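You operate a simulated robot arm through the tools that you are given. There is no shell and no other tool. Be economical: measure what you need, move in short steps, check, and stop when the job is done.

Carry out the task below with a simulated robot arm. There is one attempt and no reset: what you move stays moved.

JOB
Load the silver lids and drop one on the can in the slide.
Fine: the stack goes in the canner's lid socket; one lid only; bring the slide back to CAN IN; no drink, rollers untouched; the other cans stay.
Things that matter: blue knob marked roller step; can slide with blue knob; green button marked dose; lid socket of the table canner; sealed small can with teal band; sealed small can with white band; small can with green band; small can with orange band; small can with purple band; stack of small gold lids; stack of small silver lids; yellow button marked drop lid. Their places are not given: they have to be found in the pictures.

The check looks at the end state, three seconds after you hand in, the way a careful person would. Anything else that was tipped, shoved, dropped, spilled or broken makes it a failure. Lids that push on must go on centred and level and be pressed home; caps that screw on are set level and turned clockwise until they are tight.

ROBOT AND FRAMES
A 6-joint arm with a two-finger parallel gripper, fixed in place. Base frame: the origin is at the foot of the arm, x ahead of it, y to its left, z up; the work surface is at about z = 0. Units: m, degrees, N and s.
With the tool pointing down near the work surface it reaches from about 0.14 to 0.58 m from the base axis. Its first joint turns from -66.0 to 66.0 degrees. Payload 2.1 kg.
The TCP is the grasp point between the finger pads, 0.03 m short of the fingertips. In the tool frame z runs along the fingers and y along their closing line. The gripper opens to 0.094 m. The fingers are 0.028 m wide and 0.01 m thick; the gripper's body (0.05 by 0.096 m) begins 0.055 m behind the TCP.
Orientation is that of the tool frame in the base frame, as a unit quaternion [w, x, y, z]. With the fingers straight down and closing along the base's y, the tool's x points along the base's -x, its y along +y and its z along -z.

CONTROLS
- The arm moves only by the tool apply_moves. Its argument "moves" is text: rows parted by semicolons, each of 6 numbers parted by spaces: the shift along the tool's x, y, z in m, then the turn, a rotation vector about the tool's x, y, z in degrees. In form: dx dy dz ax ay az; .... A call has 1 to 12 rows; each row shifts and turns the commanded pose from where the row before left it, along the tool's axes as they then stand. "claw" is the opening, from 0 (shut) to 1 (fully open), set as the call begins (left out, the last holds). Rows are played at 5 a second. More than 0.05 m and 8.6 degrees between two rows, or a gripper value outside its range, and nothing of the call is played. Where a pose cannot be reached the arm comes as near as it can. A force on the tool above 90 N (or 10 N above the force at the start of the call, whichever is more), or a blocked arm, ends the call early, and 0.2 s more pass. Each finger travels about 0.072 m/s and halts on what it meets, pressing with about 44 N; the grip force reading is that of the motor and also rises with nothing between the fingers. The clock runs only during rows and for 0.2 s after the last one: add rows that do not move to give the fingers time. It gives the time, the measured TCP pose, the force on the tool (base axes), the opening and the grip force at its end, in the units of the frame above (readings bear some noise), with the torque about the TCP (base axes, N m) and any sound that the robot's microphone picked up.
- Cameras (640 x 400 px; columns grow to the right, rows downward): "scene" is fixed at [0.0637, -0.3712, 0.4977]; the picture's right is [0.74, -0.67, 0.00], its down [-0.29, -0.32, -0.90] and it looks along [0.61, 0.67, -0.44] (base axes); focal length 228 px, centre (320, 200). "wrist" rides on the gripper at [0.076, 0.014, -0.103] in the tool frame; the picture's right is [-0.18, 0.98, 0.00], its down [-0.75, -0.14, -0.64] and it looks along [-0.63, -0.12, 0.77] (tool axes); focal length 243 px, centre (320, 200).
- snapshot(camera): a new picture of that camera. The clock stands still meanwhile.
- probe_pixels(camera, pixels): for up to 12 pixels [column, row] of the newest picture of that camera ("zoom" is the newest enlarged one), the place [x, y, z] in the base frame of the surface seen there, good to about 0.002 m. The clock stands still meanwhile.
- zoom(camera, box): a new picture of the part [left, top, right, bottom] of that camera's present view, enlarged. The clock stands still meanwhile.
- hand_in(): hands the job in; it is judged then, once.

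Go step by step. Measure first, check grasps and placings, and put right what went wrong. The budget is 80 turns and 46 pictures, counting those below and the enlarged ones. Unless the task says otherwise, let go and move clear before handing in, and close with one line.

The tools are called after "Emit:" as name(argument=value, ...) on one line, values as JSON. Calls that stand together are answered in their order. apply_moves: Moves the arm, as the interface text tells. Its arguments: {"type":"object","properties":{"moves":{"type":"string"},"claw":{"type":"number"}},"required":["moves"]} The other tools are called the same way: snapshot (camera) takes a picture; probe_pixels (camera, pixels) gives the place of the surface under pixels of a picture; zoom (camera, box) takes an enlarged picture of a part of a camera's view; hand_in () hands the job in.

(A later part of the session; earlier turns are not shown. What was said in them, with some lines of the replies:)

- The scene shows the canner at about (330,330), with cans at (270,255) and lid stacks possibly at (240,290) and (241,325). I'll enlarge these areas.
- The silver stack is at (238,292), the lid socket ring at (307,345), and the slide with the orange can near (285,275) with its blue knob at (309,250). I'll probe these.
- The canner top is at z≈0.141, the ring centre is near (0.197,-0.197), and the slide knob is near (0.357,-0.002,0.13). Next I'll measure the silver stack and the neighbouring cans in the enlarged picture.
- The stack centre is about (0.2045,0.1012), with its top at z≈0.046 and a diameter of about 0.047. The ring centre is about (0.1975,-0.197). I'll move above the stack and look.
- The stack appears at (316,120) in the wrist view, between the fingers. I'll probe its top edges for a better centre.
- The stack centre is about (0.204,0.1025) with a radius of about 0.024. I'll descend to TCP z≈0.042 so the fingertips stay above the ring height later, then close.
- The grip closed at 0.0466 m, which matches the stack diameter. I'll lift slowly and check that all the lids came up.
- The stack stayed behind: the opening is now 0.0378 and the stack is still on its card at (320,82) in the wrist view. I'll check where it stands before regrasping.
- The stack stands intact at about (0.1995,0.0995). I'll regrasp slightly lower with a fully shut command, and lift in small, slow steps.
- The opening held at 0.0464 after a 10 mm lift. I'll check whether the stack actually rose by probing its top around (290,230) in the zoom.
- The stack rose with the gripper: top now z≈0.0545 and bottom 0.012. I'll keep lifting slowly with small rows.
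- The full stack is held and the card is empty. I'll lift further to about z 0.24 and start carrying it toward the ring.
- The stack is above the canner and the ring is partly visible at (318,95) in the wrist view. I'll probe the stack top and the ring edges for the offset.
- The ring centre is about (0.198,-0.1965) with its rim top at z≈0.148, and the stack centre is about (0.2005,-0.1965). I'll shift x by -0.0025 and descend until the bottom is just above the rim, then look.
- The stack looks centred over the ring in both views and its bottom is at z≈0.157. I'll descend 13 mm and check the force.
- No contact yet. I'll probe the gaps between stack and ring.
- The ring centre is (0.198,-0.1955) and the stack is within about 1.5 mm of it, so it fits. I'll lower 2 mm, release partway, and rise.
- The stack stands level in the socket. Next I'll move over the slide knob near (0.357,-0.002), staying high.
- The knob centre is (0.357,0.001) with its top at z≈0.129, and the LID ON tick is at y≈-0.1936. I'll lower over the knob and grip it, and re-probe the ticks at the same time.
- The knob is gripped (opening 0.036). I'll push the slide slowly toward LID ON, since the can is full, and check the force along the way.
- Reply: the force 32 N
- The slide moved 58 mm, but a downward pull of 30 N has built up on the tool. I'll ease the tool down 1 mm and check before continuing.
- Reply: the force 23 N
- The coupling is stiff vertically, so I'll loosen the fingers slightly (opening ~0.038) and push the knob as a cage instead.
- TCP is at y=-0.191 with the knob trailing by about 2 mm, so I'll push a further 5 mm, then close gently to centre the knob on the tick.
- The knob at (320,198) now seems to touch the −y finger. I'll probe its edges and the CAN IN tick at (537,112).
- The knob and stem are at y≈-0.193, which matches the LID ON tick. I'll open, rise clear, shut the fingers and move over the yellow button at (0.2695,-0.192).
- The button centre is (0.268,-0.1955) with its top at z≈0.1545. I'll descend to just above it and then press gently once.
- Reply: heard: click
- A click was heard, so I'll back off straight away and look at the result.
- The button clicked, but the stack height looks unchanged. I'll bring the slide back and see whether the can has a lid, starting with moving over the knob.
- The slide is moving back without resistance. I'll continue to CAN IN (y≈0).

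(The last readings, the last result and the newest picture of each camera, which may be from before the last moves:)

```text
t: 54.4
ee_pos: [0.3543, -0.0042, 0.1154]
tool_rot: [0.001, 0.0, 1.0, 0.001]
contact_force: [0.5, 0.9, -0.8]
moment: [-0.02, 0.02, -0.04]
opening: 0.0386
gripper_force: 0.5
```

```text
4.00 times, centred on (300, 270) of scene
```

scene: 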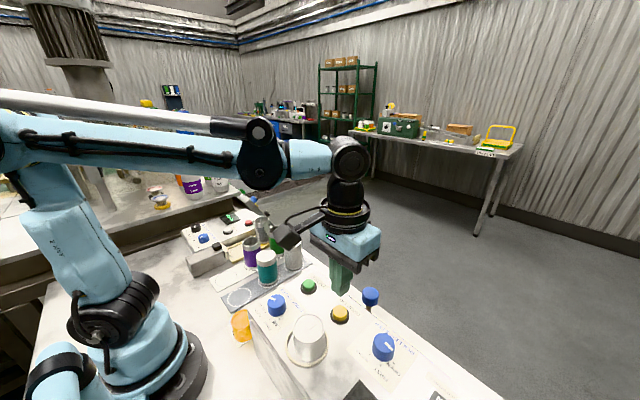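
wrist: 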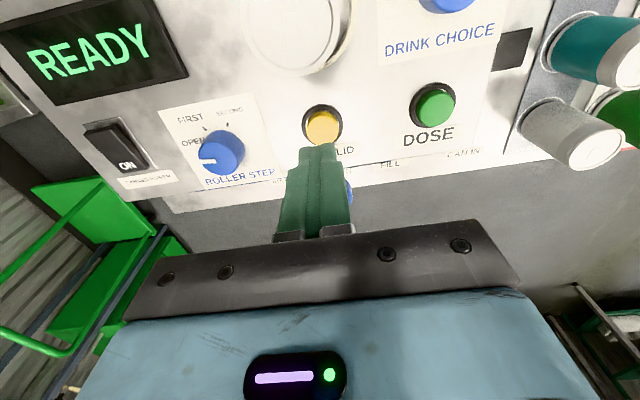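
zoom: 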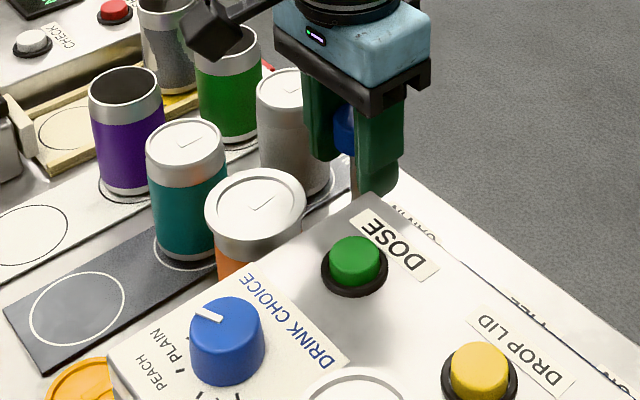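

The orange can now carries a silver lid. The slide is a few millimetres short of CAN IN, so I'll push the last bit gently.

Emit:
apply_moves(moves="0 0.002 0 0 0 0;0 0.002 0 0 0 0;0 0.001 0 0 0 0;0 0 0 0 0 0;0 0 0 0 0 0")

Emit:
apply_moves(moves="0 0 0 0 0 0;0 0 0 0 0 0;0 0 0 0 0 0;0 0 -0.04 0 0 0;0 0 -0.04 0 0 0;0 0 -0.04 0 0 0;0 0 -0.04 0 0 0;0 0 0 0 0 0", claw=0.55)

Emit:
snapshot(camera="wrist")

Emit:
zoom(camera="scene", box=[220, 220, 412, 380])

```text
t: 55.6
ee_pos: [0.3546, -0.0001, 0.1145]
tool_rot: [0.001, 0.0, 1.0, 0.001]
contact_force: [-0.2, 0.2, -0.2]
moment: [0.01, 0.02, 0.0]
opening: 0.0381
gripper_force: 0.1
```

```text
t: 57.4
ee_pos: [0.3584, -0.0027, 0.2749]
tool_rot: [0.001, 0.0, 1.0, 0.0]
contact_force: [0.3, -0.3, 0.0]
moment: [-0.02, -0.01, -0.01]
opening: 0.0515
gripper_force: 0.1
```

```text
8 pictures are left
```

wrist: 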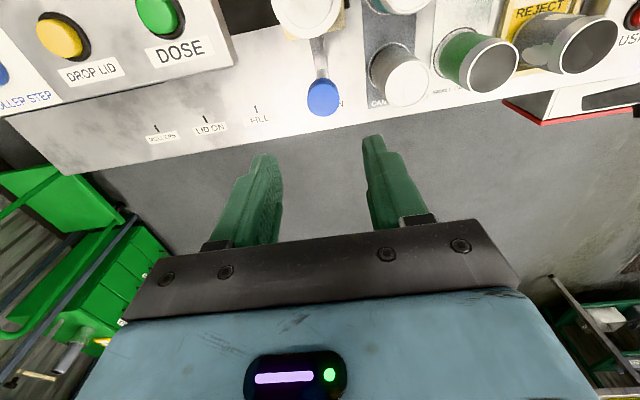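

```text
2.50 times, centred on (316, 300) of scene
```

zoom: 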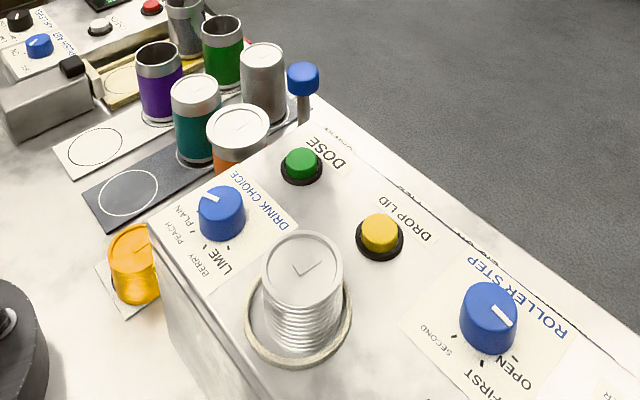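

The slide looks back at CAN IN, with one lid on the can. I'll probe the knob at (323,97) and take a close view of the lid.

Emit:
probe_pixels(camera="wrist", pixels=[[308, 98], [339, 98], [323, 85], [323, 110], [323, 97], [318, 60]])

Emit:
zoom(camera="scene", box=[260, 245, 324, 285])

Emit:
probe_pixels(camera="zoom", pixels=[[160, 165], [300, 165], [230, 110], [230, 210], [230, 165], [490, 45]])

```text
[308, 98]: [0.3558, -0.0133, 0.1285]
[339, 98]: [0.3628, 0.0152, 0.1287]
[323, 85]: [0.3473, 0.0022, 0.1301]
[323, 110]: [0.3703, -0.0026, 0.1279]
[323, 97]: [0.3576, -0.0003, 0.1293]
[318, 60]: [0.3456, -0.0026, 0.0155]
```

```text
10.00 times, centred on (292, 265) of scene
```

zoom: 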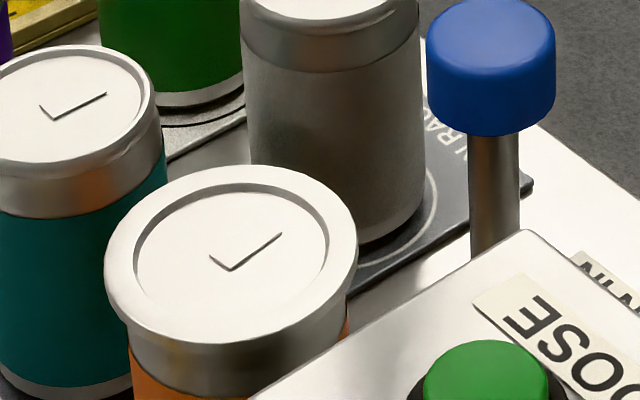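

```text
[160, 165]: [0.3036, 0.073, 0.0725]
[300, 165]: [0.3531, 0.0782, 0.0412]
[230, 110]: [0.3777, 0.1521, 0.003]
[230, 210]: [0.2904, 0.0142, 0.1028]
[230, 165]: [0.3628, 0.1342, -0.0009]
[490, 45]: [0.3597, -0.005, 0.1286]
```

One lid sits level on the orange can. The knob is at y≈0, on the CAN IN mark, and the arm is clear, so I'm handing in.

Emit:
hand_in()

```text
The job is handed in.
```

I loaded the silver lids into the canner's lid socket, dropped one on the orange can, and brought the slide back to CAN IN; I didn't touch DOSE, the roller knob or the other cans.
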